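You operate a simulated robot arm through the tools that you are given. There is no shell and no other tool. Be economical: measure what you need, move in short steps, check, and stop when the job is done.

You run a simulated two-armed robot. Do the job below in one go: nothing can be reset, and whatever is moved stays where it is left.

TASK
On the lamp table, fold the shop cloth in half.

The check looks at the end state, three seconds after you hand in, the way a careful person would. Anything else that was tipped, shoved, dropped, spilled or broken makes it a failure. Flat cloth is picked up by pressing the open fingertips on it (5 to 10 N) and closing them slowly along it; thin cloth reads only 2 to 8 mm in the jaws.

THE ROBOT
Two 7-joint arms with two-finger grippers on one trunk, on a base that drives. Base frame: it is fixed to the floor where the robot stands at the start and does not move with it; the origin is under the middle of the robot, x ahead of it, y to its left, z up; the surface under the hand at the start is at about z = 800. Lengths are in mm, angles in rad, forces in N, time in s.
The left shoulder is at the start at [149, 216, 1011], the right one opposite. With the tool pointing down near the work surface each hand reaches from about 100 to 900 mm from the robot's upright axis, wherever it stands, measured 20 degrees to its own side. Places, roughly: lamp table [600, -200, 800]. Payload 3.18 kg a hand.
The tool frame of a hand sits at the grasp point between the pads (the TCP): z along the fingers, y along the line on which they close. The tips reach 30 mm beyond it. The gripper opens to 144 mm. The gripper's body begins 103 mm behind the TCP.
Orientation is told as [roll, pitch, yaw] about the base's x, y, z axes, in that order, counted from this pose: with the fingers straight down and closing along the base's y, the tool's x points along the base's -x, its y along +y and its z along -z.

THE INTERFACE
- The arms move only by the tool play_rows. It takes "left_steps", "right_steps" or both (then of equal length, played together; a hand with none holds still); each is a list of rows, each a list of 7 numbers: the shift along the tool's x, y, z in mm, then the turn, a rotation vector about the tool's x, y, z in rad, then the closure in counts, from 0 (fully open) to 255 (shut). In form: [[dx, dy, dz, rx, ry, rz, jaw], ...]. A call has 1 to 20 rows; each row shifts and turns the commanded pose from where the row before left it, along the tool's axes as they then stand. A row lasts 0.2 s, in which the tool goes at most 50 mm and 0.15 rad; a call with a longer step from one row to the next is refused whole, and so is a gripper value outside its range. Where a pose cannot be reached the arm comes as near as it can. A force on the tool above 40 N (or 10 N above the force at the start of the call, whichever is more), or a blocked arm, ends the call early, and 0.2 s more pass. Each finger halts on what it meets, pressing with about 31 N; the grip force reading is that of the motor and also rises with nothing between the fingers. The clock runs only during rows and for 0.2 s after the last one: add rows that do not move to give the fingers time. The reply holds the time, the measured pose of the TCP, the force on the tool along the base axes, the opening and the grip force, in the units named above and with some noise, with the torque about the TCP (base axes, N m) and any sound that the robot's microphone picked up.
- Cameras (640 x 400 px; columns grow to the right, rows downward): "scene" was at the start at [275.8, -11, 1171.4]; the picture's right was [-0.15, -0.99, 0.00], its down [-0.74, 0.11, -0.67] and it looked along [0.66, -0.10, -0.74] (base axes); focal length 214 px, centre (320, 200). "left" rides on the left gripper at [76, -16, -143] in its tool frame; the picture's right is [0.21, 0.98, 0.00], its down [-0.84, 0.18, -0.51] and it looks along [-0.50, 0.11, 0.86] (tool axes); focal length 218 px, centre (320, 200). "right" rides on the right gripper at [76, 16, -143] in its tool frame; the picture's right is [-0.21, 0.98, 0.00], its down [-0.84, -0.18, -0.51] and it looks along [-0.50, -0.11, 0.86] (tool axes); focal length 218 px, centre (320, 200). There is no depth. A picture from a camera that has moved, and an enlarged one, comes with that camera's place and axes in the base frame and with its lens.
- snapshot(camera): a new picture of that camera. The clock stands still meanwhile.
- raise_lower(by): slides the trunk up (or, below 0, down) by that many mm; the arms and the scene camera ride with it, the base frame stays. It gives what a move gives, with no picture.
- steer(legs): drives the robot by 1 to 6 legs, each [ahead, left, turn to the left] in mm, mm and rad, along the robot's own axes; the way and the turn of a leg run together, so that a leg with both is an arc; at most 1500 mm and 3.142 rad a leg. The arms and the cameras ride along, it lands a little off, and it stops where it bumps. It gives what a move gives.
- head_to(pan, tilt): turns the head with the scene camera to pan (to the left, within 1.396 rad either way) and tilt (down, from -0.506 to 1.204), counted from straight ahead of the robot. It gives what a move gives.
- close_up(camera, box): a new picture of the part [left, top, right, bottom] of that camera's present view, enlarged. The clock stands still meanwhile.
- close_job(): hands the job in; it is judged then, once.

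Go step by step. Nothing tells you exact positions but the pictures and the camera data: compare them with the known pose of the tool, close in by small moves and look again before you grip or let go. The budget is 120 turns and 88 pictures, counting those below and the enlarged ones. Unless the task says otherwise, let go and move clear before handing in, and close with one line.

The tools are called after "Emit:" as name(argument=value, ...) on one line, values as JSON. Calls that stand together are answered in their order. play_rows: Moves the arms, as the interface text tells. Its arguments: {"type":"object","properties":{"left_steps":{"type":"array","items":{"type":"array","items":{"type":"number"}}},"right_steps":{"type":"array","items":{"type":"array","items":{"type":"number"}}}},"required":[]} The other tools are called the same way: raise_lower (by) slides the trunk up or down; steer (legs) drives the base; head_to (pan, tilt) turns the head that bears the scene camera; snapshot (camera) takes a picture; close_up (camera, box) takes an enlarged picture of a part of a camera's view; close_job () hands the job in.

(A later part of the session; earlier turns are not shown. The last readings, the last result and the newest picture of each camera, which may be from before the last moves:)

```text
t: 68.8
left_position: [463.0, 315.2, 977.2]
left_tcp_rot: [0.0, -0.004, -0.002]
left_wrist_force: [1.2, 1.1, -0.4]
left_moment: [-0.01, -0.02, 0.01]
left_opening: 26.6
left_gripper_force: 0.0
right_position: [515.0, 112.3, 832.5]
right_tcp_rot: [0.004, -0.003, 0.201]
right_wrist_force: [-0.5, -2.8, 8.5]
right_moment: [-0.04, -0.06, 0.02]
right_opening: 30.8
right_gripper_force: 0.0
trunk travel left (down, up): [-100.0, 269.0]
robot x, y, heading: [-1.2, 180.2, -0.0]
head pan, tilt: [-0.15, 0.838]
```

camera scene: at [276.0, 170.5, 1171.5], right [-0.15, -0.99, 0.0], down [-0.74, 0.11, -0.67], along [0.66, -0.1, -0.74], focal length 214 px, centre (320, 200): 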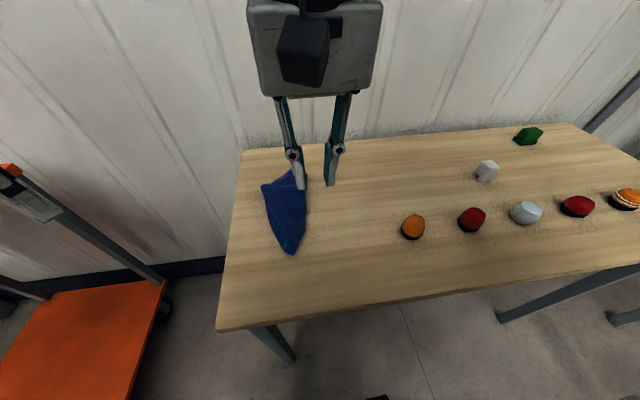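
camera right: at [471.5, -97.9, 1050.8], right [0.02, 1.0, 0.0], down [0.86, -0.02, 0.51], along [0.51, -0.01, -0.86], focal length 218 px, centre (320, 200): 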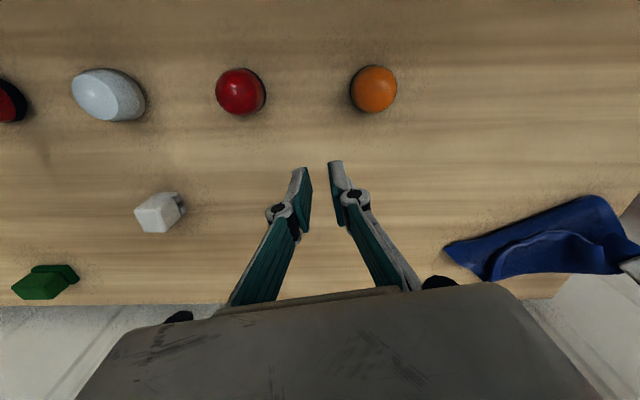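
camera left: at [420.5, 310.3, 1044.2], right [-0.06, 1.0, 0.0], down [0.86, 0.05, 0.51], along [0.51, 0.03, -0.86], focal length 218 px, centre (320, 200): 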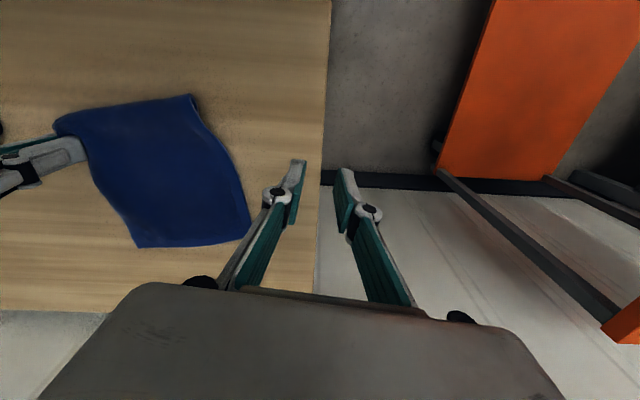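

Contact at 8.5 N. Closing slowly with a small feed.

Emit:
play_rows(right_steps=[[0, 0, 0.2, 0, 0, 0, 204], [0, 0, 0.2, 0, 0, 0, 208], [0, 0, 0.2, 0, 0, 0, 212], [0, 0, 0.2, 0, 0, 0, 216], [0, 0, 0.2, 0, 0, 0, 220], [0, 0, 0.2, 0, 0, 0, 223], [0, 0, 0.2, 0, 0, 0, 226], [0, 0, 0.2, 0, 0, 0, 229], [0, 0, 0.2, 0, 0, 0, 232], [0, 0, 0.1, 0, 0, 0, 235], [0, 0, 0.1, 0, 0, 0, 238], [0, 0, 0.1, 0, 0, 0, 241], [0, 0, 0.1, 0, 0, 0, 244], [0, 0, 0, 0, 0, 0, 248], [0, 0, 0, 0, 0, 0, 255], [0, 0, 0, 0, 0, 0, 255]])

```text
t: 72.2
left_position: [462.7, 315.8, 977.1]
left_tcp_rot: [-0.001, -0.006, -0.001]
left_wrist_force: [-0.9, 0.6, 0.1]
left_moment: [-0.01, -0.03, 0.01]
left_opening: 26.3
left_gripper_force: 0.0
right_position: [513.4, 113.3, 830.1]
right_tcp_rot: [0.005, -0.002, 0.202]
right_wrist_force: [0.8, -1.0, 21.3]
right_moment: [-0.04, -0.01, 0.06]
right_opening: 4.2
right_gripper_force: 30.5
trunk travel left (down, up): [-100.0, 269.0]
robot x, y, heading: [1.1, 180.1, -0.0]
head pan, tilt: [-0.15, 0.838]
```

Gripped (4.2 mm). Lift about 110 mm and look at how it hangs.

Emit:
play_rows(right_steps=[[0, 0, -12, 0, 0, 0, 255], [0, 0, -15, 0, 0, 0, 255], [0, 0, -15, 0, 0, 0, 255], [0, 0, -15, 0, 0, 0, 255], [0, 0, -15, 0, 0, 0, 255], [0, 0, -15, 0, 0, 0, 255], [0, 0, -15, 0, 0, 0, 255], [0, 0, 0, 0, 0, 0, 255]])

Emit:
close_up(camera="scene", box=[210, 120, 434, 260])

Emit:
snapshot(camera="right")

```text
t: 74.0
left_position: [463.9, 315.4, 975.3]
left_tcp_rot: [0.0, -0.004, -0.001]
left_wrist_force: [-0.4, 0.7, 0.3]
left_moment: [-0.03, 0.02, -0.03]
left_opening: 26.5
left_gripper_force: 0.2
right_position: [516.0, 112.8, 931.2]
right_tcp_rot: [0.002, 0.001, 0.202]
right_wrist_force: [0.3, 0.2, 0.4]
right_moment: [0.03, 0.0, 0.03]
right_opening: 4.0
right_gripper_force: 33.6
trunk travel left (down, up): [-100.0, 269.0]
robot x, y, heading: [-1.8, 185.1, 0.001]
head pan, tilt: [-0.15, 0.838]
```

```text
2.86 times, centred on (322, 190) of scene
camera zoom: at [276.2, 170.3, 1171.3], right [-0.15, -0.99, 0.0], down [-0.74, 0.11, -0.67], along [0.66, -0.1, -0.74], focal length 613 px, centre (314, 229)
```

zoom: 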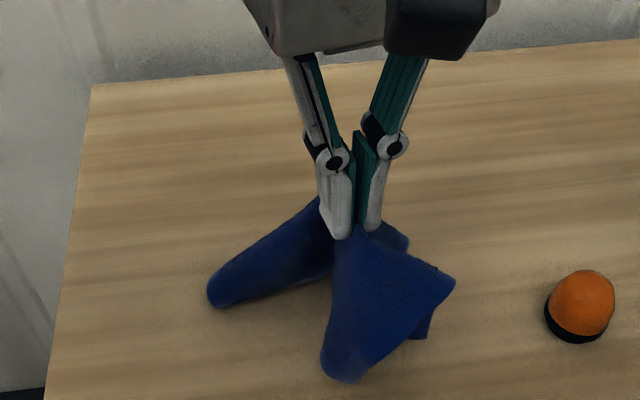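

```text
27 pictures are left
camera right: at [436.6, 112.3, 1075.2], right [0.01, 1.0, 0.0], down [0.86, -0.01, 0.51], along [0.51, 0.0, -0.86], focal length 218 px, centre (320, 200)
```

right: 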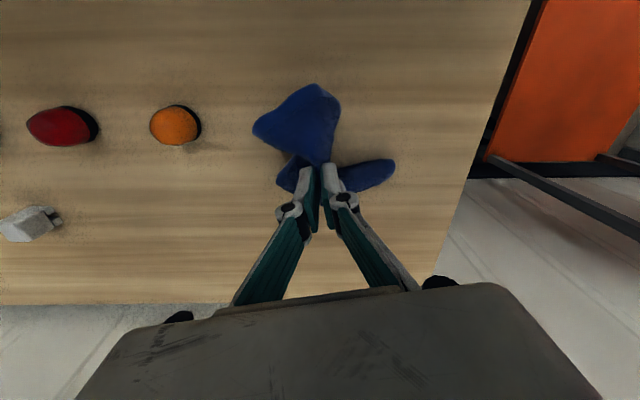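

Held at one point, the cloth gathers like a bell, so it's floppy and a single mid grip won't fold it cleanly. I'll lower it, release, move the right hand well away, and test whether the left arm's limit was only caused by the right arm.

Emit:
play_rows(right_steps=[[0, 0, 15, 0, 0, 0, 255], [0, 0, 15, 0, 0, 0, 255], [0, 0, 15, 0, 0, 0, 255], [0, 0, 15, 0, 0, 0, 255], [0, 0, 15, 0, 0, 0, 255], [0, 0, 12, 0, 0, 0, 255], [0, 0, 6, 0, 0, 0, 255], [0, 0, 0, 0, 0, 0, 235], [0, 0, 0, 0, 0, 0, 215], [0, 0, 0, 0, 0, 0, 195], [0, 0, -10, 0, 0, 0, 195], [0, 0, -40, 0, 0, 0, 205], [0, 0, -40, 0, 0, 0, 215], [0, -40, -10, 0, 0, 0, 215], [0, -40, 0, 0, 0, 0, 215], [0, -40, 0, 0, 0, 0, 215], [0, -40, 0, 0, 0, 0, 215], [0, -40, 0, 0, 0, 0, 215]])

Emit:
play_rows(left_steps=[[0, -20, 0, 0, 0, 0, 208], [0, -20, 0, 0, 0, 0, 208], [0, -20, 0, 0, 0, 0, 208], [0, -20, 0, 0, 0, 0, 208]])

Emit:
snapshot(camera="scene")

```text
t: 77.8
left_position: [463.3, 315.0, 976.2]
left_tcp_rot: [-0.001, -0.005, -0.003]
left_wrist_force: [0.3, -0.4, 0.1]
left_moment: [0.0, 0.03, -0.02]
left_opening: 26.6
left_gripper_force: 0.0
right_position: [553.9, -84.9, 937.4]
right_tcp_rot: [0.006, 0.0, 0.201]
right_wrist_force: [-0.3, 0.3, -0.2]
right_moment: [0.01, 0.0, -0.01]
right_opening: 22.7
right_gripper_force: 0.0
trunk travel left (down, up): [-100.0, 269.0]
robot x, y, heading: [-1.5, 180.1, -0.001]
head pan, tilt: [-0.15, 0.838]
```

```text
t: 78.8
left_position: [462.2, 312.6, 978.2]
left_tcp_rot: [-0.001, -0.005, -0.002]
left_wrist_force: [0.4, 1.1, -0.9]
left_moment: [0.02, -0.02, 0.02]
left_opening: 26.6
left_gripper_force: 0.0
left hand out of reach, approached as far as the arm can: row 1, 2, 3, 4
right_position: [553.7, -84.9, 937.6]
right_tcp_rot: [0.005, 0.001, 0.201]
right_wrist_force: [0.3, -0.4, -0.5]
right_moment: [-0.02, -0.03, 0.0]
right_opening: 22.4
right_gripper_force: 0.0
trunk travel left (down, up): [-100.0, 269.0]
robot x, y, heading: [2.3, 182.8, 0.001]
head pan, tilt: [-0.15, 0.838]
```

```text
26 pictures are left
camera scene: at [275.9, 170.2, 1171.5], right [-0.15, -0.99, 0.0], down [-0.74, 0.11, -0.67], along [0.66, -0.1, -0.74], focal length 214 px, centre (320, 200)
```

scene: 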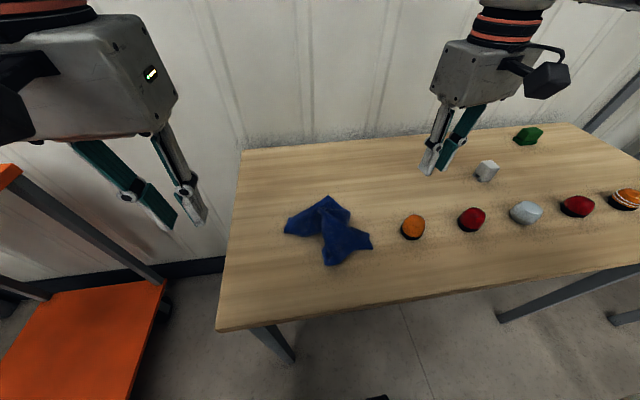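

The left limit is in that arm itself. The cloth now lies bunched; let me see which corners are visible.

Emit:
close_up(camera="scene", box=[270, 185, 390, 275])

```text
4.44 times, centred on (330, 230) of scene
camera zoom: at [275.9, 170.2, 1171.5], right [-0.15, -0.99, 0.0], down [-0.74, 0.11, -0.67], along [0.66, -0.1, -0.74], focal length 953 px, centre (276, 67)
```

zoom: 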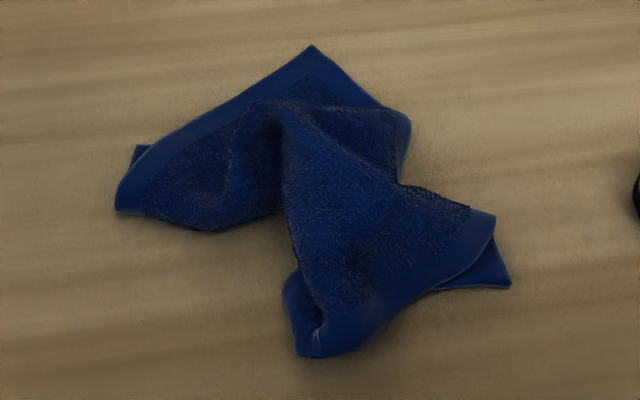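

I can respread it: visible corners are far-right A ≈(619,98), near-right tip B ≈(464,39), and a left one at ≈(528,206). The right hand reaches all of them from here. First, grip corner A.

Emit:
play_rows(right_steps=[[-13.5, 28.9, 0, 0, 0, 0, 205], [-13.5, 28.9, 0, 0, 0, 0, 205], [-13.5, 28.9, 0, 0, 0, 0, 205], [-13.5, 28.9, 0, 0, 0, 0, 205], [-13.5, 28.9, 0, 0, 0, 0, 205], [-13.5, 28.9, 0, 0, 0, 0, 205], [0, 0, 20, 0, 0, 0.112, 205], [0, 0, 20, 0, 0, 0.112, 205], [0, 0, 20, 0, 0, 0.112, 205], [0, 0, 20, 0, 0, 0, 205], [0, 0, 0, 0, 0, 0, 205]])

Emit:
close_up(camera="right", box=[160, 60, 480, 260])

```text
t: 81.2
left_position: [464.2, 312.0, 977.9]
left_tcp_rot: [-0.001, -0.003, -0.001]
left_wrist_force: [0.3, 0.1, 0.2]
left_moment: [0.02, -0.05, -0.01]
left_opening: 26.5
left_gripper_force: 0.0
right_position: [598.9, 103.0, 857.8]
right_tcp_rot: [0.004, -0.001, -0.134]
right_wrist_force: [0.6, -0.3, -0.2]
right_moment: [-0.01, 0.0, 0.0]
right_opening: 28.6
right_gripper_force: 0.1
trunk travel left (down, up): [-100.0, 269.0]
robot x, y, heading: [3.7, 178.2, -0.001]
head pan, tilt: [-0.15, 0.838]
```

```text
2.00 times, centred on (320, 160) of right
camera zoom: at [524.0, 128.9, 1001.6], right [0.34, 0.94, 0.0], down [0.81, -0.29, 0.51], along [0.48, -0.17, -0.86], focal length 436 px, centre (320, 280)
```

zoom: 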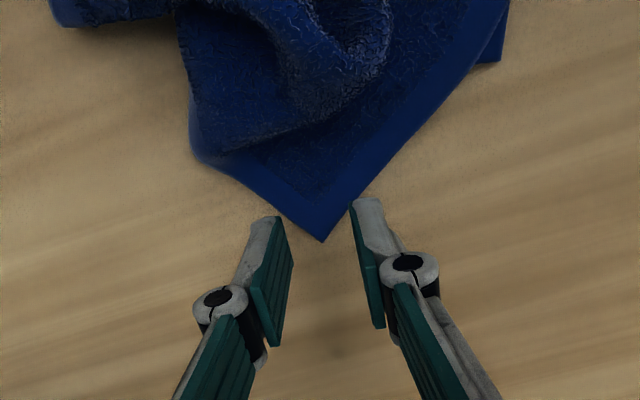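

Lined up with corner A. I'll shift 6 mm inward, press, and close in one pass.

Emit:
play_rows(right_steps=[[6, 0, 8, 0, 0, 0, 205], [0, 0, 8, 0, 0, 0, 205], [0, 0, 6, 0, 0, 0, 205], [0, 0, 4, 0, 0, 0, 205], [0, 0, 1.5, 0, 0, 0, 205], [0, 0, 0, 0, 0, 0, 205]])

```text
t: 82.6
left_position: [462.3, 312.6, 979.4]
left_tcp_rot: [-0.001, -0.005, -0.003]
left_wrist_force: [0.0, -0.1, 0.4]
left_moment: [0.01, 0.01, 0.03]
left_opening: 26.6
left_gripper_force: 0.1
right_position: [593.1, 103.3, 832.8]
right_tcp_rot: [0.006, -0.002, -0.136]
right_wrist_force: [0.7, -0.8, 10.7]
right_moment: [0.0, 0.04, -0.01]
right_opening: 28.1
right_gripper_force: 0.1
trunk travel left (down, up): [-100.0, 269.0]
robot x, y, heading: [3.8, 180.3, 0.001]
head pan, tilt: [-0.15, 0.838]
```

Emit:
play_rows(right_steps=[[0, 0, 0.1, 0, 0, 0, 209], [0, 0, 0.2, 0, 0, 0, 213], [0, 0, 0.2, 0, 0, 0, 217], [0, 0, 0.2, 0, 0, 0, 220], [0, 0, 0.2, 0, 0, 0, 223], [0, 0, 0.2, 0, 0, 0, 226], [0, 0, 0.2, 0, 0, 0, 229], [0, 0, 0.2, 0, 0, 0, 232], [0, 0, 0.1, 0, 0, 0, 235], [0, 0, 0.1, 0, 0, 0, 238], [0, 0, 0.1, 0, 0, 0, 241], [0, 0, 0.1, 0, 0, 0, 244], [0, 0, 0, 0, 0, 0, 248], [0, 0, 0, 0, 0, 0, 255], [0, 0, 0, 0, 0, 0, 255]])

```text
t: 85.8
left_position: [462.8, 313.5, 979.1]
left_tcp_rot: [-0.003, -0.006, -0.002]
left_wrist_force: [-0.4, -0.4, -0.1]
left_moment: [0.0, 0.01, -0.02]
left_opening: 26.7
left_gripper_force: 0.0
right_position: [593.2, 103.1, 829.4]
right_tcp_rot: [0.004, -0.001, -0.136]
right_wrist_force: [0.7, 0.7, 15.8]
right_moment: [0.01, 0.03, 0.02]
right_opening: 0.0
right_gripper_force: 30.9
trunk travel left (down, up): [-100.0, 269.0]
robot x, y, heading: [-0.3, 182.6, -0.003]
head pan, tilt: [-0.15, 0.838]
```

The jaws read empty, but fingertip friction clearly moves the cloth, so for spreading I can press and slide. I'll drag this corner outward with the closed tips.

Emit:
play_rows(right_steps=[[-4, -3.5, -0.3, 0, 0, 0, 255], [-6, -5.5, 0, 0, 0, 0, 255], [-8, -7, 0, 0, 0, 0, 255], [-8, -7, 0, 0, 0, 0, 255], [-8, -7, 0, 0, 0, 0, 255], [-8, -7, 0, 0, 0, 0, 255], [-6, -6, 0, 0, 0, 0, 255], [0, 0, 0, 0, 0, 0, 255]])

Emit:
close_up(camera="scene", box=[250, 160, 410, 280])

```text
t: 87.6
left_position: [462.7, 313.8, 978.5]
left_tcp_rot: [-0.002, -0.005, -0.002]
left_wrist_force: [-0.1, 0.3, 0.2]
left_moment: [0.0, 0.0, 0.02]
left_opening: 26.5
left_gripper_force: 0.1
right_position: [634.9, 54.3, 829.9]
right_tcp_rot: [0.005, 0.0, -0.135]
right_wrist_force: [-3.6, 3.5, 11.8]
right_moment: [0.07, 0.08, -0.01]
right_opening: 0.0
right_gripper_force: 31.1
trunk travel left (down, up): [-100.0, 269.0]
robot x, y, heading: [1.3, 180.3, 0.003]
head pan, tilt: [-0.15, 0.838]
```

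```text
3.33 times, centred on (330, 220) of scene
camera zoom: at [275.0, 170.6, 1171.8], right [-0.15, -0.99, 0.0], down [-0.73, 0.11, -0.67], along [0.66, -0.1, -0.74], focal length 715 px, centre (287, 133)
```

zoom: 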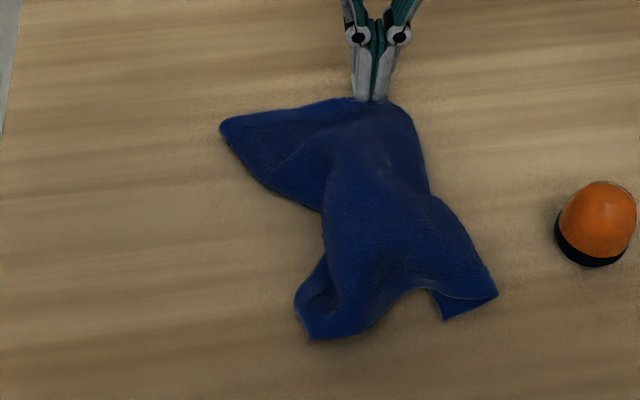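

Press-and-drag works nicely. Next I'll drag the far-left piece (tip at about (623,164)) out to the left.

Emit:
play_rows(right_steps=[[0, 0, -15, 0, 0, 0, 255], [0, 0, -15, 0, 0, 0, 255], [13.4, 31.1, 0, 0, 0, 0, 255], [13.4, 31.1, 0, 0, 0, 0, 255], [13.4, 31.1, 0, 0, 0, 0, 255], [0, 0, 15, 0, 0, 0, 255], [0, 0, 12, 0, 0, 0, 255], [0, 0, 3, 0, 0, 0, 255], [-1, 4, 0, 0, 0, 0, 255], [-1, 6, 0, 0, 0, 0, 255], [-1.5, 8, 0, 0, 0, 0, 255], [-1.5, 8, 0, 0, 0, 0, 255], [-1.5, 8, 0, 0, 0, 0, 255], [-1.5, 8, 0, 0, 0, 0, 255], [-1.5, 8, 0, 0, 0, 0, 255], [-1.5, 8, 0, 0, 0, 0, 255], [0, 0, 0, 0, 0, 0, 255]])

Emit:
close_up(camera="scene", box=[250, 160, 410, 280])

```text
t: 91.2
left_position: [461.0, 312.8, 979.0]
left_tcp_rot: [-0.002, -0.006, -0.004]
left_wrist_force: [-0.2, -0.8, 0.9]
left_moment: [0.03, 0.02, 0.0]
left_opening: 26.7
left_gripper_force: 0.1
right_position: [625.6, 208.7, 830.7]
right_tcp_rot: [0.006, -0.003, -0.135]
right_wrist_force: [-0.6, -5.2, 20.7]
right_moment: [-0.17, 0.08, -0.01]
right_opening: 0.3
right_gripper_force: 30.7
trunk travel left (down, up): [-100.0, 269.0]
robot x, y, heading: [-3.5, 180.7, 0.005]
head pan, tilt: [-0.15, 0.838]
```

```text
3.33 times, centred on (330, 220) of scene
camera zoom: at [274.4, 169.8, 1172.0], right [-0.15, -0.99, 0.0], down [-0.73, 0.11, -0.67], along [0.66, -0.1, -0.74], focal length 715 px, centre (287, 133)
```

zoom: 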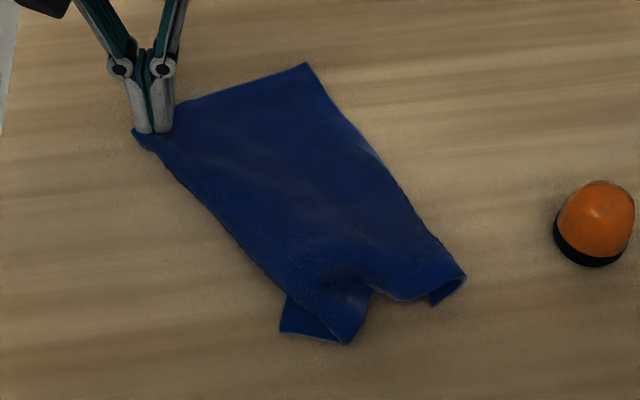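

Very good: the far half is spread flat, and the near-left corner is tucked under with its hem tip showing at about (460,140). I'll press that tip and drag it out to the near-left.

Emit:
play_rows(right_steps=[[0, 0, -15, 0, 0, 0, 255], [0, 0, -15, 0, 0, 0, 255], [31, -17.6, 0, 0, 0, 0, 255], [31, -17.6, 0, 0, 0, 0, 255], [31, -17.6, 0, 0, 0, 0, 255], [31, -17.6, 0, 0, 0, 0, 255], [31, -17.6, 0, 0, 0, 0, 255], [0, 0, 15, 0, 0, 0, 255], [0, 0, 12, 0, 0, 0, 255], [0, 0, 3, 0, 0, 0, 255], [3, 3, 0, 0, 0, 0, 255], [5, 5, 0, 0, 0, 0, 255], [6, 6, 0, 0, 0, 0, 255], [6, 6, 0, 0, 0, 0, 255], [6, 6, 0, 0, 0, 0, 255], [6, 6, 0, 0, 0, 0, 255], [6, 6, 0, 0, 0, 0, 255], [6, 6, 0, 0, 0, 0, 255], [0, 0, 0, 0, 0, 0, 255]])

Emit:
close_up(camera="scene", box=[250, 160, 410, 280])

```text
t: 95.2
left_position: [463.1, 313.0, 978.5]
left_tcp_rot: [-0.001, -0.006, -0.002]
left_wrist_force: [0.6, -0.1, -0.6]
left_moment: [-0.01, 0.02, 0.02]
left_opening: 26.7
left_gripper_force: 0.0
right_position: [423.3, 191.0, 830.9]
right_tcp_rot: [0.005, -0.001, -0.137]
right_wrist_force: [6.6, -8.2, 34.1]
right_moment: [-0.55, -0.52, -0.03]
right_opening: 0.1
right_gripper_force: 31.1
trunk travel left (down, up): [-100.0, 269.0]
robot x, y, heading: [1.5, 182.6, -0.001]
head pan, tilt: [-0.15, 0.838]
```

```text
3.33 times, centred on (330, 220) of scene
camera zoom: at [274.6, 169.6, 1172.0], right [-0.15, -0.99, 0.0], down [-0.73, 0.11, -0.67], along [0.66, -0.1, -0.74], focal length 715 px, centre (287, 133)
```

zoom: 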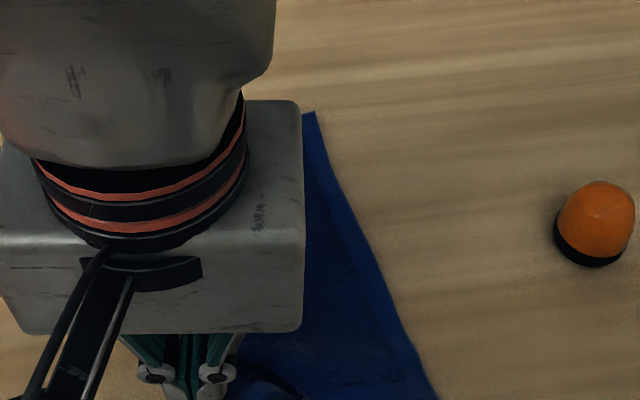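

The whole cloth followed a bit, with too much force. I'll lift, move aside and look.

Emit:
play_rows(right_steps=[[0, 0, -8, 0, 0, 0, 255], [0, 0, -30, 0, 0, 0, 255], [0, 0, -40, 0, 0, 0, 255], [0, -45, 0, 0, 0, 0, 255], [0, -45, 0, 0, 0, 0, 255], [0, -45, 0, 0, 0, 0, 255], [0, -45, 0, 0, 0, 0, 255], [0, -45, 0, 0, 0, 0, 255]])

Emit:
close_up(camera="scene", box=[230, 170, 422, 290])

```text
t: 97.0
left_position: [463.7, 312.1, 978.3]
left_tcp_rot: [0.001, -0.003, -0.002]
left_wrist_force: [0.2, -0.2, 0.0]
left_moment: [0.01, 0.02, 0.0]
left_opening: 26.6
left_gripper_force: 0.1
right_position: [392.6, -34.3, 905.8]
right_tcp_rot: [0.003, 0.001, -0.135]
right_wrist_force: [0.0, 0.0, 0.6]
right_moment: [-0.02, -0.02, -0.05]
right_opening: 0.2
right_gripper_force: 30.7
trunk travel left (down, up): [-100.0, 269.0]
robot x, y, heading: [0.3, 179.6, -0.001]
head pan, tilt: [-0.15, 0.838]
```

```text
3.33 times, centred on (326, 230) of scene
camera zoom: at [275.7, 169.3, 1171.6], right [-0.15, -0.99, 0.0], down [-0.74, 0.11, -0.67], along [0.66, -0.1, -0.74], focal length 715 px, centre (300, 100)
```

zoom: 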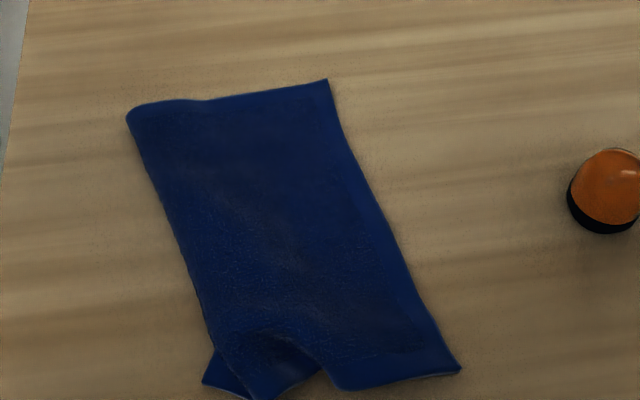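

The cloth now lies with its left side tucked under in a strip 43–70 mm wide; a true half would be about 91 mm. Dragging the top layer to the left while the strip stays put should roll the fold wider. I'll shift the base left for reach and test with a light drag near the far-left.

Emit:
steer(legs=[[0, 70, 0]])

Emit:
play_rows(right_steps=[[-25, 30, 0, 0, 0, 0, 255], [-25, 30, 0, 0, 0, 0, 255], [-25, 30, 0, 0, 0, 0, 255], [-25, 30, 0, 0, 0, 0, 255], [-25, 30, 0, 0, 0, 0, 255], [-25, 26, 10, 0, 0, 0, 255], [-25, 26, 20, 0, 0, 0, 255], [0, 0, 20, 0, 0, 0, 255], [0, 0, 14, 0, 0, 0, 255], [0, 0, 4, 0, 0, 0, 255], [0, 0, 0, 0, 0, 0, 255]])

```text
t: 98.3
left_position: [462.5, 381.7, 978.9]
left_tcp_rot: [-0.002, -0.004, 0.0]
left_wrist_force: [-0.2, -0.6, 0.5]
left_moment: [0.01, 0.02, 0.02]
left_opening: 26.6
left_gripper_force: 0.0
right_position: [392.9, 37.0, 906.6]
right_tcp_rot: [0.003, 0.0, -0.137]
right_wrist_force: [0.6, -0.2, 0.0]
right_moment: [-0.02, 0.02, 0.01]
right_opening: 0.0
right_gripper_force: 30.6
trunk travel left (down, up): [-100.0, 269.0]
robot x, y, heading: [0.5, 249.6, -0.002]
head pan, tilt: [-0.15, 0.838]
```

```text
t: 100.7
left_position: [463.9, 381.5, 978.4]
left_tcp_rot: [0.0, -0.004, -0.001]
left_wrist_force: [0.5, 0.3, -0.5]
left_moment: [0.0, -0.01, -0.01]
left_opening: 26.5
left_gripper_force: 0.1
right_position: [593.0, 213.6, 838.3]
right_tcp_rot: [0.003, 0.002, -0.137]
right_wrist_force: [0.3, -0.3, 0.4]
right_moment: [-0.01, -0.01, -0.01]
right_opening: 0.1
right_gripper_force: 30.6
trunk travel left (down, up): [-100.0, 269.0]
robot x, y, heading: [-2.0, 250.9, -0.003]
head pan, tilt: [-0.15, 0.838]
```

Near contact. Press lightly and drag leftward about 40 mm, perpendicular to the crease.

Emit:
play_rows(right_steps=[[0, 0, 3, 0, 0, 0, 255], [0, 0, 2, 0, 0, 0, 255], [0, 0, 1.5, 0, 0, 0, 255], [1, 3, 0, 0, 0, 0, 255], [2.5, 5, 0, 0, 0, 0, 255], [2.5, 6, 0, 0, 0, 0, 255], [2.5, 6, 0, 0, 0, 0, 255], [2.5, 6, 0, 0, 0, 0, 255], [2.5, 6, 0, 0, 0, 0, 255], [2.5, 5, 0, 0, 0, 0, 255], [0, 0, 0, 0, 0, 0, 255]])

Emit:
close_up(camera="scene", box=[260, 160, 484, 300])

```text
t: 103.1
left_position: [462.9, 381.5, 978.2]
left_tcp_rot: [0.002, -0.004, -0.001]
left_wrist_force: [-0.7, 0.6, 0.3]
left_moment: [0.07, 0.02, 0.02]
left_opening: 26.5
left_gripper_force: 0.0
right_position: [582.2, 252.8, 833.2]
right_tcp_rot: [0.004, 0.0, -0.136]
right_wrist_force: [-0.3, -1.3, 6.5]
right_moment: [-0.03, 0.03, 0.02]
right_opening: 0.0
right_gripper_force: 30.5
trunk travel left (down, up): [-100.0, 269.0]
robot x, y, heading: [2.1, 249.7, 0.003]
head pan, tilt: [-0.15, 0.838]
```

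```text
2.86 times, centred on (372, 230) of scene
camera zoom: at [275.6, 239.1, 1171.6], right [-0.15, -0.99, 0.0], down [-0.74, 0.11, -0.67], along [0.66, -0.1, -0.74], focal length 613 px, centre (171, 114)
```

zoom: 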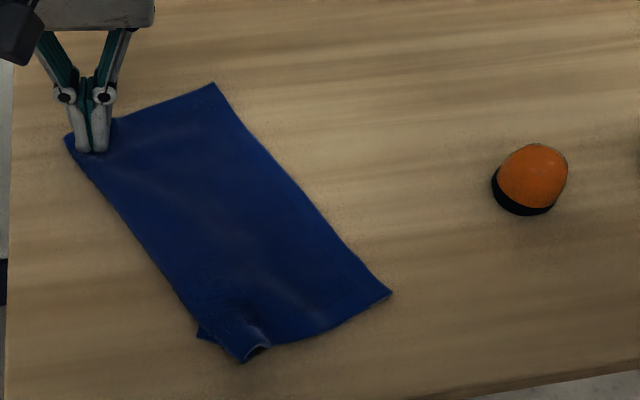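

The whole piece moved rigidly instead of rolling, which at least means I can rotate it. New plan: rotate the cloth so its long free edge (TR–BR) becomes the far edge with ends along y, within both hands' reach; then lift that edge with both hands so it hangs open, and lay it down folded. First drag the far-left corner toward the robot.

Emit:
play_rows(right_steps=[[4, 1, 0.6, 0, 0, 0, 255], [8, 2, 0, 0, 0, 0, 255], [10, 2, 0, 0, 0, 0, 255], [10, 2, 0, 0, 0, 0, 255], [10, 1, 0, 0, 0, 0, 255], [10, 0, 0, 0, 0, 0, 255], [10, 0, 0, 0, 0, 0, 255], [10, -1, 0, 0, 0, 0, 255], [10, -2, 0, 0, 0, 0, 255], [10, -2, 0, 0, 0, 0, 255], [10, -3, 0, 0, 0, 0, 255], [8, -3, 0, 0, 0, 0, 255], [0, 0, -10, 0, 0, 0, 255], [0, 0, -30, 0, 0, 0, 255]])

Emit:
close_up(camera="scene", box=[260, 160, 484, 300])

```text
t: 106.1
left_position: [462.1, 382.6, 979.4]
left_tcp_rot: [0.0, -0.005, -0.001]
left_wrist_force: [-0.3, 0.3, 0.6]
left_moment: [0.03, -0.03, 0.02]
left_opening: 26.5
left_gripper_force: 0.1
right_position: [470.9, 264.4, 872.6]
right_tcp_rot: [0.004, -0.001, -0.136]
right_wrist_force: [0.1, -0.4, 0.3]
right_moment: [-0.03, -0.03, 0.01]
right_opening: 0.1
right_gripper_force: 31.1
trunk travel left (down, up): [-100.0, 269.0]
robot x, y, heading: [2.2, 252.6, 0.0]
head pan, tilt: [-0.15, 0.838]
```

```text
2.86 times, centred on (372, 230) of scene
camera zoom: at [275.0, 239.2, 1171.9], right [-0.15, -0.99, 0.0], down [-0.73, 0.11, -0.67], along [0.66, -0.1, -0.74], focal length 613 px, centre (171, 114)
```

zoom: 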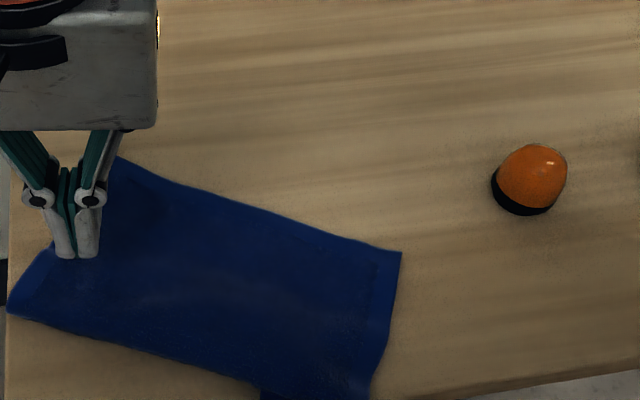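

Excellent: the free long edge is now on the far side, from BR ≈(458,52) to TR ≈(570,234). I'll lift the right hand, drive back right to y≈40 so the left reaches TR and the right reaches BR, and look from there.

Emit:
play_rows(right_steps=[[0, 0, -30, 0, 0, 0, 255], [0, 0, -30, 0, 0, 0, 205], [0, 0, 0, 0, 0, 0.14, 205], [0, 0, 0, 0, 0, 0.14, 205], [0, 0, 0, 0, 0, 0.13, 205]])

Emit:
steer(legs=[[0, -210, 0]])

```text
t: 107.3
left_position: [463.4, 382.6, 978.5]
left_tcp_rot: [0.0, -0.004, -0.003]
left_wrist_force: [0.1, 1.2, 0.0]
left_moment: [-0.02, -0.03, 0.02]
left_opening: 26.6
left_gripper_force: 0.1
right_position: [472.4, 263.3, 932.1]
right_tcp_rot: [0.004, 0.004, -0.549]
right_wrist_force: [0.0, -0.7, 0.0]
right_moment: [0.02, 0.02, -0.01]
right_opening: 28.4
right_gripper_force: 0.2
trunk travel left (down, up): [-100.0, 269.0]
robot x, y, heading: [-1.6, 250.6, -0.006]
head pan, tilt: [-0.15, 0.838]
```

```text
t: 109.7
left_position: [464.2, 171.5, 978.2]
left_tcp_rot: [0.0, -0.003, -0.003]
left_wrist_force: [0.7, 0.0, 0.1]
left_moment: [-0.02, 0.02, -0.03]
left_opening: 26.4
left_gripper_force: 0.1
right_position: [473.1, 52.6, 932.0]
right_tcp_rot: [0.001, 0.004, -0.545]
right_wrist_force: [0.6, 0.1, 1.2]
right_moment: [-0.01, 0.0, 0.03]
right_opening: 28.4
right_gripper_force: 0.0
trunk travel left (down, up): [-100.0, 269.0]
robot x, y, heading: [2.5, 42.4, 0.001]
head pan, tilt: [-0.15, 0.838]
```

Now bring each hand above its corner: left to (546,221), right to (459,80), both with yaw ≈ −0.55 so the fingers close along the edge.

Emit:
play_rows(left_steps=[[-20.5, 12.5, 0, 0, 0, 0, 205], [-20.5, 12.5, 0, 0, 0, 0, 205], [-20.5, 12.5, 0, 0, 0, 0, 205], [-20.5, 12.5, 0, 0, 0, 0, 205], [0, 0, 28, 0, 0, 0.1375, 205], [0, 0, 28, 0, 0, 0.1375, 205], [0, 0, 28, 0, 0, 0.1375, 205], [0, 0, 28, 0, 0, 0.1375, 205], [0, 0, 0, 0, 0, 0, 205]], right_steps=[[6.5, 4, 0, 0, 0, 0, 205], [6.5, 4, 0, 0, 0, 0, 205], [6.5, 4, 0, 0, 0, 0, 205], [6.5, 4, 0, 0, 0, 0, 205], [0, 0, 17, 0, 0, 0, 205], [0, 0, 17, 0, 0, 0, 205], [0, 0, 17, 0, 0, 0, 205], [0, 0, 16, 0, 0, 0, 205], [0, 0, 0, 0, 0, 0, 205]])

Emit:
close_up(camera="left", box=[160, 60, 480, 260])

Emit:
close_up(camera="right", box=[160, 60, 480, 260])

```text
t: 111.7
left_position: [545.8, 222.1, 867.6]
left_tcp_rot: [0.002, -0.005, -0.553]
left_wrist_force: [0.8, 0.1, -0.6]
left_moment: [-0.01, 0.02, -0.04]
left_opening: 28.1
left_gripper_force: 0.2
right_position: [458.1, 80.6, 866.1]
right_tcp_rot: [0.004, 0.003, -0.546]
right_wrist_force: [0.0, -0.3, 0.4]
right_moment: [0.01, 0.02, 0.01]
right_opening: 28.0
right_gripper_force: 0.1
trunk travel left (down, up): [-100.0, 269.0]
robot x, y, heading: [-0.2, 37.7, 0.002]
head pan, tilt: [-0.15, 0.838]
```

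```text
2.00 times, centred on (320, 160) of left
camera zoom: at [470.4, 248.4, 1009.6], right [0.34, 0.94, 0.0], down [0.81, -0.29, 0.51], along [0.48, -0.17, -0.86], focal length 436 px, centre (320, 280)
```

zoom: 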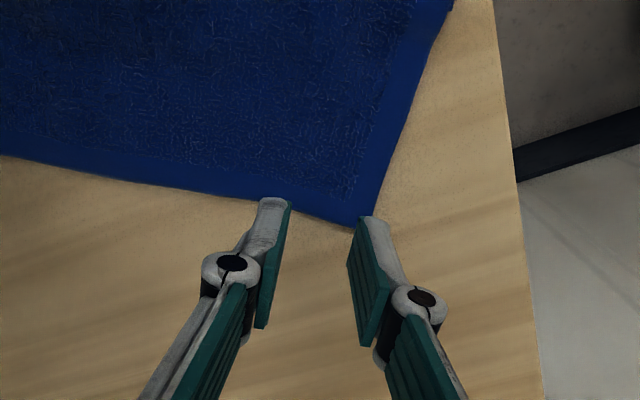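

```text
2.00 times, centred on (320, 160) of right
camera zoom: at [399.9, 134.0, 1009.4], right [0.69, 0.73, 0.0], down [0.63, -0.59, 0.51], along [0.37, -0.34, -0.86], focal length 436 px, centre (320, 280)
```

zoom: 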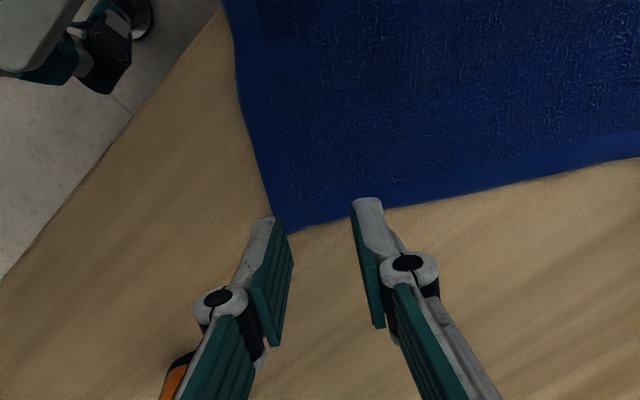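

Both hands are nearly right; small inward corrections, then down to contact.

Emit:
play_rows(left_steps=[[7, 0, 8, 0, 0, 0, 203], [0, 0, 10, 0, 0, 0, 203], [0, 0, 10, 0, 0, 0, 203], [0, 0, 5, 0, 0, 0, 203], [0, 0, 2, 0, 0, 0, 203], [0, 0, 1.5, 0, 0, 0, 203], [0, 0, 0, 0, 0, 0, 203]], right_steps=[[3, 8, 8, 0, 0, 0, 203], [0, 0, 10, 0, 0, 0, 203], [0, 0, 10, 0, 0, 0, 203], [0, 0, 4, 0, 0, 0, 203], [0, 0, 1.5, 0, 0, 0, 203], [0, 0, 1.5, 0, 0, 0, 203], [0, 0, 0, 0, 0, 0, 203]])

```text
t: 113.3
left_position: [538.4, 225.1, 832.7]
left_tcp_rot: [0.005, -0.007, -0.553]
left_wrist_force: [2.4, 1.2, 9.8]
left_moment: [0.06, -0.07, 0.01]
left_opening: 29.1
left_gripper_force: 0.1
right_position: [460.2, 90.5, 833.4]
right_tcp_rot: [0.007, 0.0, -0.546]
right_wrist_force: [1.7, -2.9, 17.0]
right_moment: [-0.19, 0.04, -0.01]
right_opening: 29.3
right_gripper_force: 0.1
trunk travel left (down, up): [-100.0, 269.0]
robot x, y, heading: [0.0, 37.5, 0.003]
head pan, tilt: [-0.15, 0.838]
```

Left 10 N, right 17 N. Close both slowly with feed.

Emit:
play_rows(left_steps=[[0, 0, 0.5, 0, 0, 0, 206], [0, 0, 0.2, 0, 0, 0, 209], [0, 0, 0.2, 0, 0, 0, 212], [0, 0, 0.2, 0, 0, 0, 215], [0, 0, 0.25, 0, 0, 0, 218], [0, 0, 0.25, 0, 0, 0, 221], [0, 0, 0.25, 0, 0, 0, 224], [0, 0, 0.25, 0, 0, 0, 227], [0, 0, 0.25, 0, 0, 0, 230], [0, 0, 0.1, 0, 0, 0, 233]], right_steps=[[0, 0, -0.3, 0, 0, 0, 206], [0, 0, 0.2, 0, 0, 0, 209], [0, 0, 0.2, 0, 0, 0, 212], [0, 0, 0.2, 0, 0, 0, 215], [0, 0, 0.2, 0, 0, 0, 218], [0, 0, 0.2, 0, 0, 0, 221], [0, 0, 0.2, 0, 0, 0, 224], [0, 0, 0.2, 0, 0, 0, 227], [0, 0, 0.2, 0, 0, 0, 230], [0, 0, 0.1, 0, 0, 0, 233]])

```text
t: 115.5
left_position: [539.5, 224.4, 830.8]
left_tcp_rot: [0.004, -0.008, -0.551]
left_wrist_force: [-1.7, -2.4, 24.4]
left_moment: [-0.16, 0.12, 0.04]
left_opening: 11.3
left_gripper_force: 0.0
right_position: [459.2, 89.6, 831.4]
right_tcp_rot: [0.008, 0.0, -0.546]
right_wrist_force: [0.8, 2.3, 19.7]
right_moment: [0.15, -0.08, 0.02]
right_opening: 12.4
right_gripper_force: 0.1
trunk travel left (down, up): [-100.0, 269.0]
robot x, y, heading: [1.0, 41.8, 0.0]
head pan, tilt: [-0.15, 0.838]
```

Emit:
play_rows(left_steps=[[0, 0, -0.5, 0, 0, 0, 236], [0, 0, 0, 0, 0, 0, 239], [0, 0, 0, 0, 0, 0, 242], [0, 0, 0, 0, 0, 0, 245], [0, 0, 0, 0, 0, 0, 248], [0, 0, 0, 0, 0, 0, 252], [0, 0, 0, 0, 0, 0, 255], [0, 0, 0, 0, 0, 0, 255]], right_steps=[[0, 0, -0.1, 0, 0, 0, 236], [0, 0, 0, 0, 0, 0, 239], [0, 0, 0, 0, 0, 0, 242], [0, 0, 0, 0, 0, 0, 245], [0, 0, 0, 0, 0, 0, 248], [0, 0, 0, 0, 0, 0, 252], [0, 0, 0, 0, 0, 0, 255], [0, 0, 0, 0, 0, 0, 255]])

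```text
t: 117.3
left_position: [538.3, 224.5, 830.7]
left_tcp_rot: [0.001, -0.005, -0.552]
left_wrist_force: [-6.9, -14.6, 17.2]
left_moment: [-0.49, 0.25, 0.0]
left_opening: 3.5
left_gripper_force: 31.0
right_position: [459.7, 89.4, 830.2]
right_tcp_rot: [0.008, -0.001, -0.547]
right_wrist_force: [5.6, 11.3, 19.8]
right_moment: [0.31, -0.13, 0.01]
right_opening: 3.8
right_gripper_force: 31.2
trunk travel left (down, up): [-100.0, 269.0]
robot x, y, heading: [-3.0, 43.5, 0.006]
head pan, tilt: [-0.15, 0.838]
```

Both hands have a firm grip (3.5 and 3.8 mm), with some tension between them. I'll ease them toward each other, then lift high while turning the edge to run along y, so the cloth hangs open.

Emit:
play_rows(left_steps=[[0, -3, -1, 0, 0, 0, 255], [0, -3, -6, 0, 0, 0, 255], [0, 0, -12, 0, 0, 0, 255], [0, 0, -15, 0, 0, 0, 255], [0, 0, -15, 0, 0, 0, 255], [0, 0, -15, 0, 0, 0, 255], [0, 0, -15, 0, 0, 0, 255], [0, 0, -15, 0, 0, 0, 255], [0, 0, -15, 0, 0, 0, 255], [0, 0, -15, 0, 0, 0, 255], [0, 0, -15, 0, 0, 0, 255], [0, 0, -15, 0, 0, 0, 255], [0, 0, -15, 0, 0, 0, 255], [0, 0, -15, 0, 0, 0, 255], [0, 0, -15, 0, 0, 0, 255], [0, 0, 0, 0, 0, 0, 255]], right_steps=[[0, 3, -1, 0, 0, 0, 255], [0, 3, -6, 0, 0, 0, 255], [0, 0, -12, 0, 0, 0, 255], [-4, 1.8, -15, 0, 0, 0, 255], [-4, 1.8, -15, 0, 0, 0, 255], [-4, 1.8, -15, 0, 0, 0, 255], [-4, 1.8, -15, 0, 0, 0, 255], [-4, 1.8, -15, 0, 0, 0, 255], [-4, 1.8, -15, 0, 0, 0, 255], [-4, 1.8, -15, 0, 0, 0, 255], [-4, 1.8, -15, 0, 0, 0, 255], [-4, 1.8, -15, 0, 0, 0, 255], [-4, 1.8, -15, 0, 0, 0, 255], [-4, 1.8, -15, 0, 0, 0, 255], [-4, 1.8, -15, 0, 0, 0, 255], [0, 0, 0, 0, 0, 0, 255]])

Emit:
snapshot(camera="scene")

```text
t: 120.7
left_position: [536.7, 221.1, 1004.7]
left_tcp_rot: [0.003, -0.002, -0.552]
left_wrist_force: [0.7, 0.0, 0.6]
left_moment: [-0.02, 0.05, -0.02]
left_opening: 3.2
left_gripper_force: 29.2
left hand out of reach, approached as far as the arm can: row 14, 15
right_position: [517.0, 88.4, 1027.1]
right_tcp_rot: [-0.001, 0.003, -0.546]
right_wrist_force: [-0.2, 0.4, -0.9]
right_moment: [-0.02, -0.01, -0.04]
right_opening: 4.3
right_gripper_force: 30.8
trunk travel left (down, up): [-100.0, 269.0]
robot x, y, heading: [-3.0, 39.0, 0.002]
head pan, tilt: [-0.15, 0.838]
```

```text
15 pictures are left
camera scene: at [276.4, 29.3, 1171.2], right [-0.15, -0.99, 0.0], down [-0.74, 0.11, -0.67], along [0.66, -0.1, -0.74], focal length 214 px, centre (320, 200)
```

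scene: 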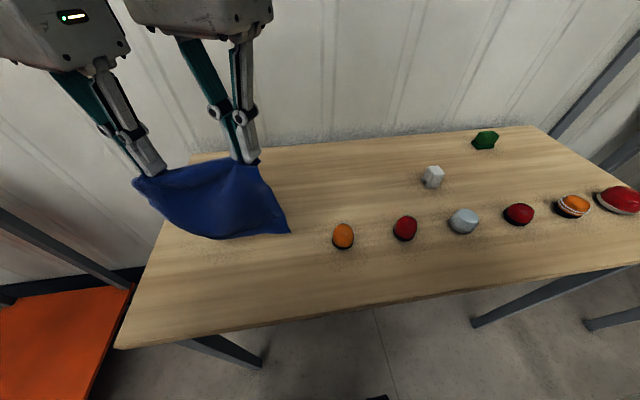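

The cloth hangs open between the hands. I'll level the right hand with the left, and raise the trunk 40 mm so it hangs free.

Emit:
play_rows(right_steps=[[0, 0, 11, 0, 0, 0, 255], [0, 0, 11, 0, 0, 0, 255], [0, 0, 0, 0, 0, 0, 255]])

Emit:
raise_lower(by=40)

Emit:
close_up(camera="scene", box=[110, 120, 334, 260])

```text
t: 121.5
left_position: [535.9, 220.3, 1004.0]
left_tcp_rot: [0.001, -0.007, -0.552]
left_wrist_force: [0.5, -0.2, -0.4]
left_moment: [-0.03, 0.02, -0.02]
left_opening: 3.9
left_gripper_force: 30.8
right_position: [516.4, 87.7, 1006.1]
right_tcp_rot: [0.004, 0.003, -0.549]
right_wrist_force: [0.7, -0.3, 0.9]
right_moment: [-0.01, -0.02, -0.01]
right_opening: 3.1
right_gripper_force: 28.5
trunk travel left (down, up): [-100.0, 269.0]
robot x, y, heading: [-2.3, 38.8, 0.003]
head pan, tilt: [-0.15, 0.838]
```

```text
t: 122.4
left_position: [538.5, 221.2, 1041.5]
left_tcp_rot: [-0.002, 0.002, -0.552]
left_wrist_force: [-0.3, -1.6, -0.5]
left_moment: [0.02, 0.03, -0.04]
left_opening: 4.1
left_gripper_force: 31.7
right_position: [518.2, 86.9, 1041.7]
right_tcp_rot: [0.0, 0.007, -0.547]
right_wrist_force: [0.7, 1.1, 1.0]
right_moment: [0.0, 0.05, -0.02]
right_opening: 4.6
right_gripper_force: 34.4
trunk travel left (down, up): [-140.0, 229.0]
robot x, y, heading: [-0.1, 40.5, 0.007]
head pan, tilt: [-0.15, 0.838]
```

```text
2.86 times, centred on (222, 190) of scene
camera zoom: at [234.1, 29.2, 1219.8], right [-0.15, -0.99, 0.0], down [-0.74, 0.11, -0.67], along [0.66, -0.1, -0.74], focal length 613 px, centre (600, 229)
```

zoom: 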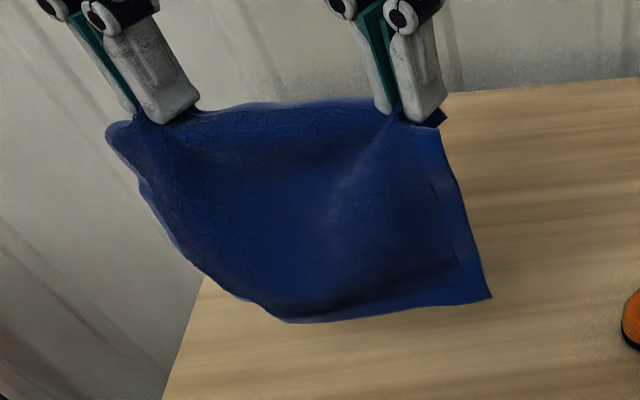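

A clean curtain. I'll square the hands up, lower until the hem touches the table, then lay the lower half toward the robot by moving back while descending.

Emit:
play_rows(right_steps=[[-5, 0, 0, 0, 0, 0, 255], [-5, -0.3, 0, 0, 0, 0, 255], [-4.4, -0.3, 0, 0, 0, 0, 255], [0, 0, 0, 0, 0, 0, 255], [0, 0, 0, 0, 0, 0, 255], [0, 0, 0, 0, 0, 0, 255]])

Emit:
raise_lower(by=-40)

Emit:
play_rows(left_steps=[[0, 0, 4, 0, 0, 0, 255], [0, 0, 4, 0, 0, 0, 255], [6.5, -4, 7.5, 0, 0, 0, 255], [6.5, -4, 7.5, 0, 0, 0, 255], [6.5, -4, 7.5, 0, 0, 0, 255], [6.5, -4, 7.5, 0, 0, 0, 255], [6.5, -4, 7.5, 0, 0, 0, 255], [6.5, -4, 7.5, 0, 0, 0, 255], [0, 0, 0, 0, 0, 0, 255]], right_steps=[[0, 0, 4, 0, 0, 0, 255], [0, 0, 4, 0, 0, 0, 255], [6.5, -4, 7.5, 0, 0, 0, 255], [6.5, -4, 7.5, 0, 0, 0, 255], [6.5, -4, 7.5, 0, 0, 0, 255], [6.5, -4, 7.5, 0, 0, 0, 255], [6.5, -4, 7.5, 0, 0, 0, 255], [6.5, -4, 7.5, 0, 0, 0, 255], [0, 0, 0, 0, 0, 0, 255]])

Emit:
close_up(camera="scene", box=[130, 130, 354, 270])

```text
t: 123.8
left_position: [535.8, 221.4, 1044.5]
left_tcp_rot: [0.002, -0.003, -0.551]
left_wrist_force: [-0.5, 0.3, 0.1]
left_moment: [-0.03, -0.01, 0.01]
left_opening: 3.9
left_gripper_force: 30.7
right_position: [528.3, 80.6, 1046.3]
right_tcp_rot: [0.003, 0.002, -0.545]
right_wrist_force: [0.3, 1.5, 0.1]
right_moment: [0.01, -0.01, 0.0]
right_opening: 4.2
right_gripper_force: 29.7
trunk travel left (down, up): [-140.0, 229.0]
robot x, y, heading: [0.6, 37.2, 0.005]
head pan, tilt: [-0.15, 0.838]
```

```text
t: 124.6
left_position: [534.7, 221.2, 1009.2]
left_tcp_rot: [0.003, -0.009, -0.551]
left_wrist_force: [-0.1, -1.5, 0.6]
left_moment: [-0.01, -0.08, 0.0]
left_opening: 4.0
left_gripper_force: 31.2
right_position: [525.4, 79.3, 1007.8]
right_tcp_rot: [0.006, -0.002, -0.545]
right_wrist_force: [-0.1, 0.9, 0.4]
right_moment: [0.02, -0.03, -0.03]
right_opening: 2.9
right_gripper_force: 27.2
trunk travel left (down, up): [-100.0, 269.0]
robot x, y, heading: [0.3, 43.0, 0.002]
head pan, tilt: [-0.15, 0.838]
```

```text
t: 126.6
left_position: [490.2, 222.3, 951.8]
left_tcp_rot: [0.002, -0.002, -0.552]
left_wrist_force: [-0.2, -0.2, -0.2]
left_moment: [-0.01, 0.04, 0.03]
left_opening: 3.7
left_gripper_force: 31.5
right_position: [482.4, 78.7, 952.2]
right_tcp_rot: [0.006, 0.001, -0.546]
right_wrist_force: [0.5, -0.4, 1.6]
right_moment: [0.01, 0.0, 0.0]
right_opening: 3.3
right_gripper_force: 27.3
trunk travel left (down, up): [-100.0, 269.0]
robot x, y, heading: [0.1, 39.2, 0.003]
head pan, tilt: [-0.15, 0.838]
```

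```text
2.86 times, centred on (242, 200) of scene
camera zoom: at [276.0, 29.3, 1171.5], right [-0.15, -0.99, 0.0], down [-0.74, 0.11, -0.67], along [0.66, -0.1, -0.74], focal length 613 px, centre (543, 200)
```

zoom: 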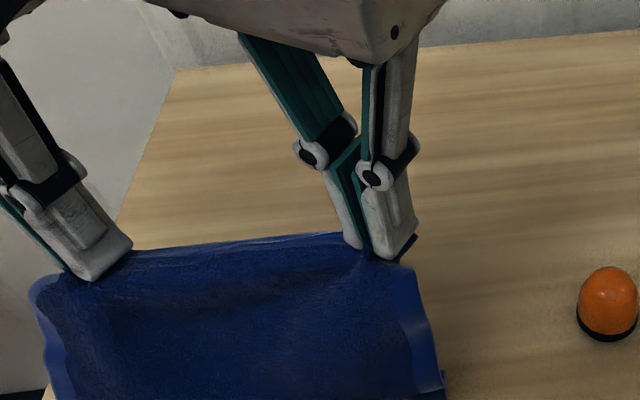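

Laying seems to be under way; let me check the lower part before going on.

Emit:
close_up(camera="scene", box=[120, 200, 344, 340])

```text
2.86 times, centred on (232, 270) of scene
camera zoom: at [276.0, 29.3, 1171.5], right [-0.15, -0.99, 0.0], down [-0.74, 0.11, -0.67], along [0.66, -0.1, -0.74], focal length 613 px, centre (571, 0)
```

zoom: 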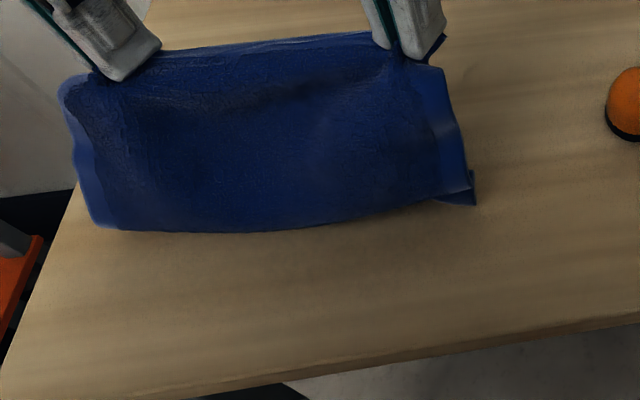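

The hem is on the table with about 44 mm already laid behind. I'll descend with a small backward excursion and then forward again, landing the held edge right over the hem (x≈490).

Emit:
play_rows(left_steps=[[6, -3.7, 8, 0, 0, 0, 255], [6, -3.7, 8, 0, 0, 0, 255], [6, -3.7, 8, 0, 0, 0, 255], [6, -3.7, 8, 0, 0, 0, 255], [0, 0, 8, 0, 0, 0, 255], [0, 0, 8, 0, 0, 0, 255], [0, 0, 8, 0, 0, 0, 255], [-4.3, 2.6, 8, 0, 0, 0, 255], [-4.3, 2.6, 8, 0, 0, 0, 255], [-4.3, 2.6, 8, 0, 0, 0, 255], [0, 0, 0, 0, 0, 0, 255]], right_steps=[[6, -3.7, 8, 0, 0, 0, 255], [6, -3.7, 8, 0, 0, 0, 255], [6, -3.7, 8, 0, 0, 0, 255], [6, -3.7, 8, 0, 0, 0, 255], [0, 0, 8, 0, 0, 0, 255], [0, 0, 8, 0, 0, 0, 255], [0, 0, 8, 0, 0, 0, 255], [-4.3, 2.6, 8, 0, 0, 0, 255], [-4.3, 2.6, 8, 0, 0, 0, 255], [-4.3, 2.6, 8, 0, 0, 0, 255], [0, 0, 0, 0, 0, 0, 255]])

Emit:
snapshot(camera="scene")

```text
t: 129.0
left_position: [476.6, 220.7, 871.5]
left_tcp_rot: [0.001, -0.005, -0.551]
left_wrist_force: [-0.1, -0.5, 1.1]
left_moment: [-0.02, 0.01, 0.02]
left_opening: 3.7
left_gripper_force: 30.3
right_position: [468.6, 79.0, 872.9]
right_tcp_rot: [0.005, 0.001, -0.545]
right_wrist_force: [-0.3, 0.1, -2.0]
right_moment: [-0.01, -0.01, 0.01]
right_opening: 4.8
right_gripper_force: 33.8
trunk travel left (down, up): [-100.0, 269.0]
robot x, y, heading: [3.8, 40.5, -0.004]
head pan, tilt: [-0.15, 0.838]
```

```text
11 pictures are left
camera scene: at [275.6, 29.2, 1171.7], right [-0.15, -0.99, 0.0], down [-0.74, 0.11, -0.67], along [0.66, -0.1, -0.74], focal length 214 px, centre (320, 200)
```

scene: 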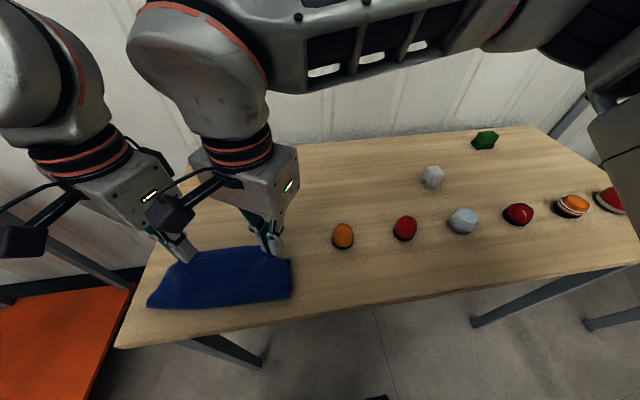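

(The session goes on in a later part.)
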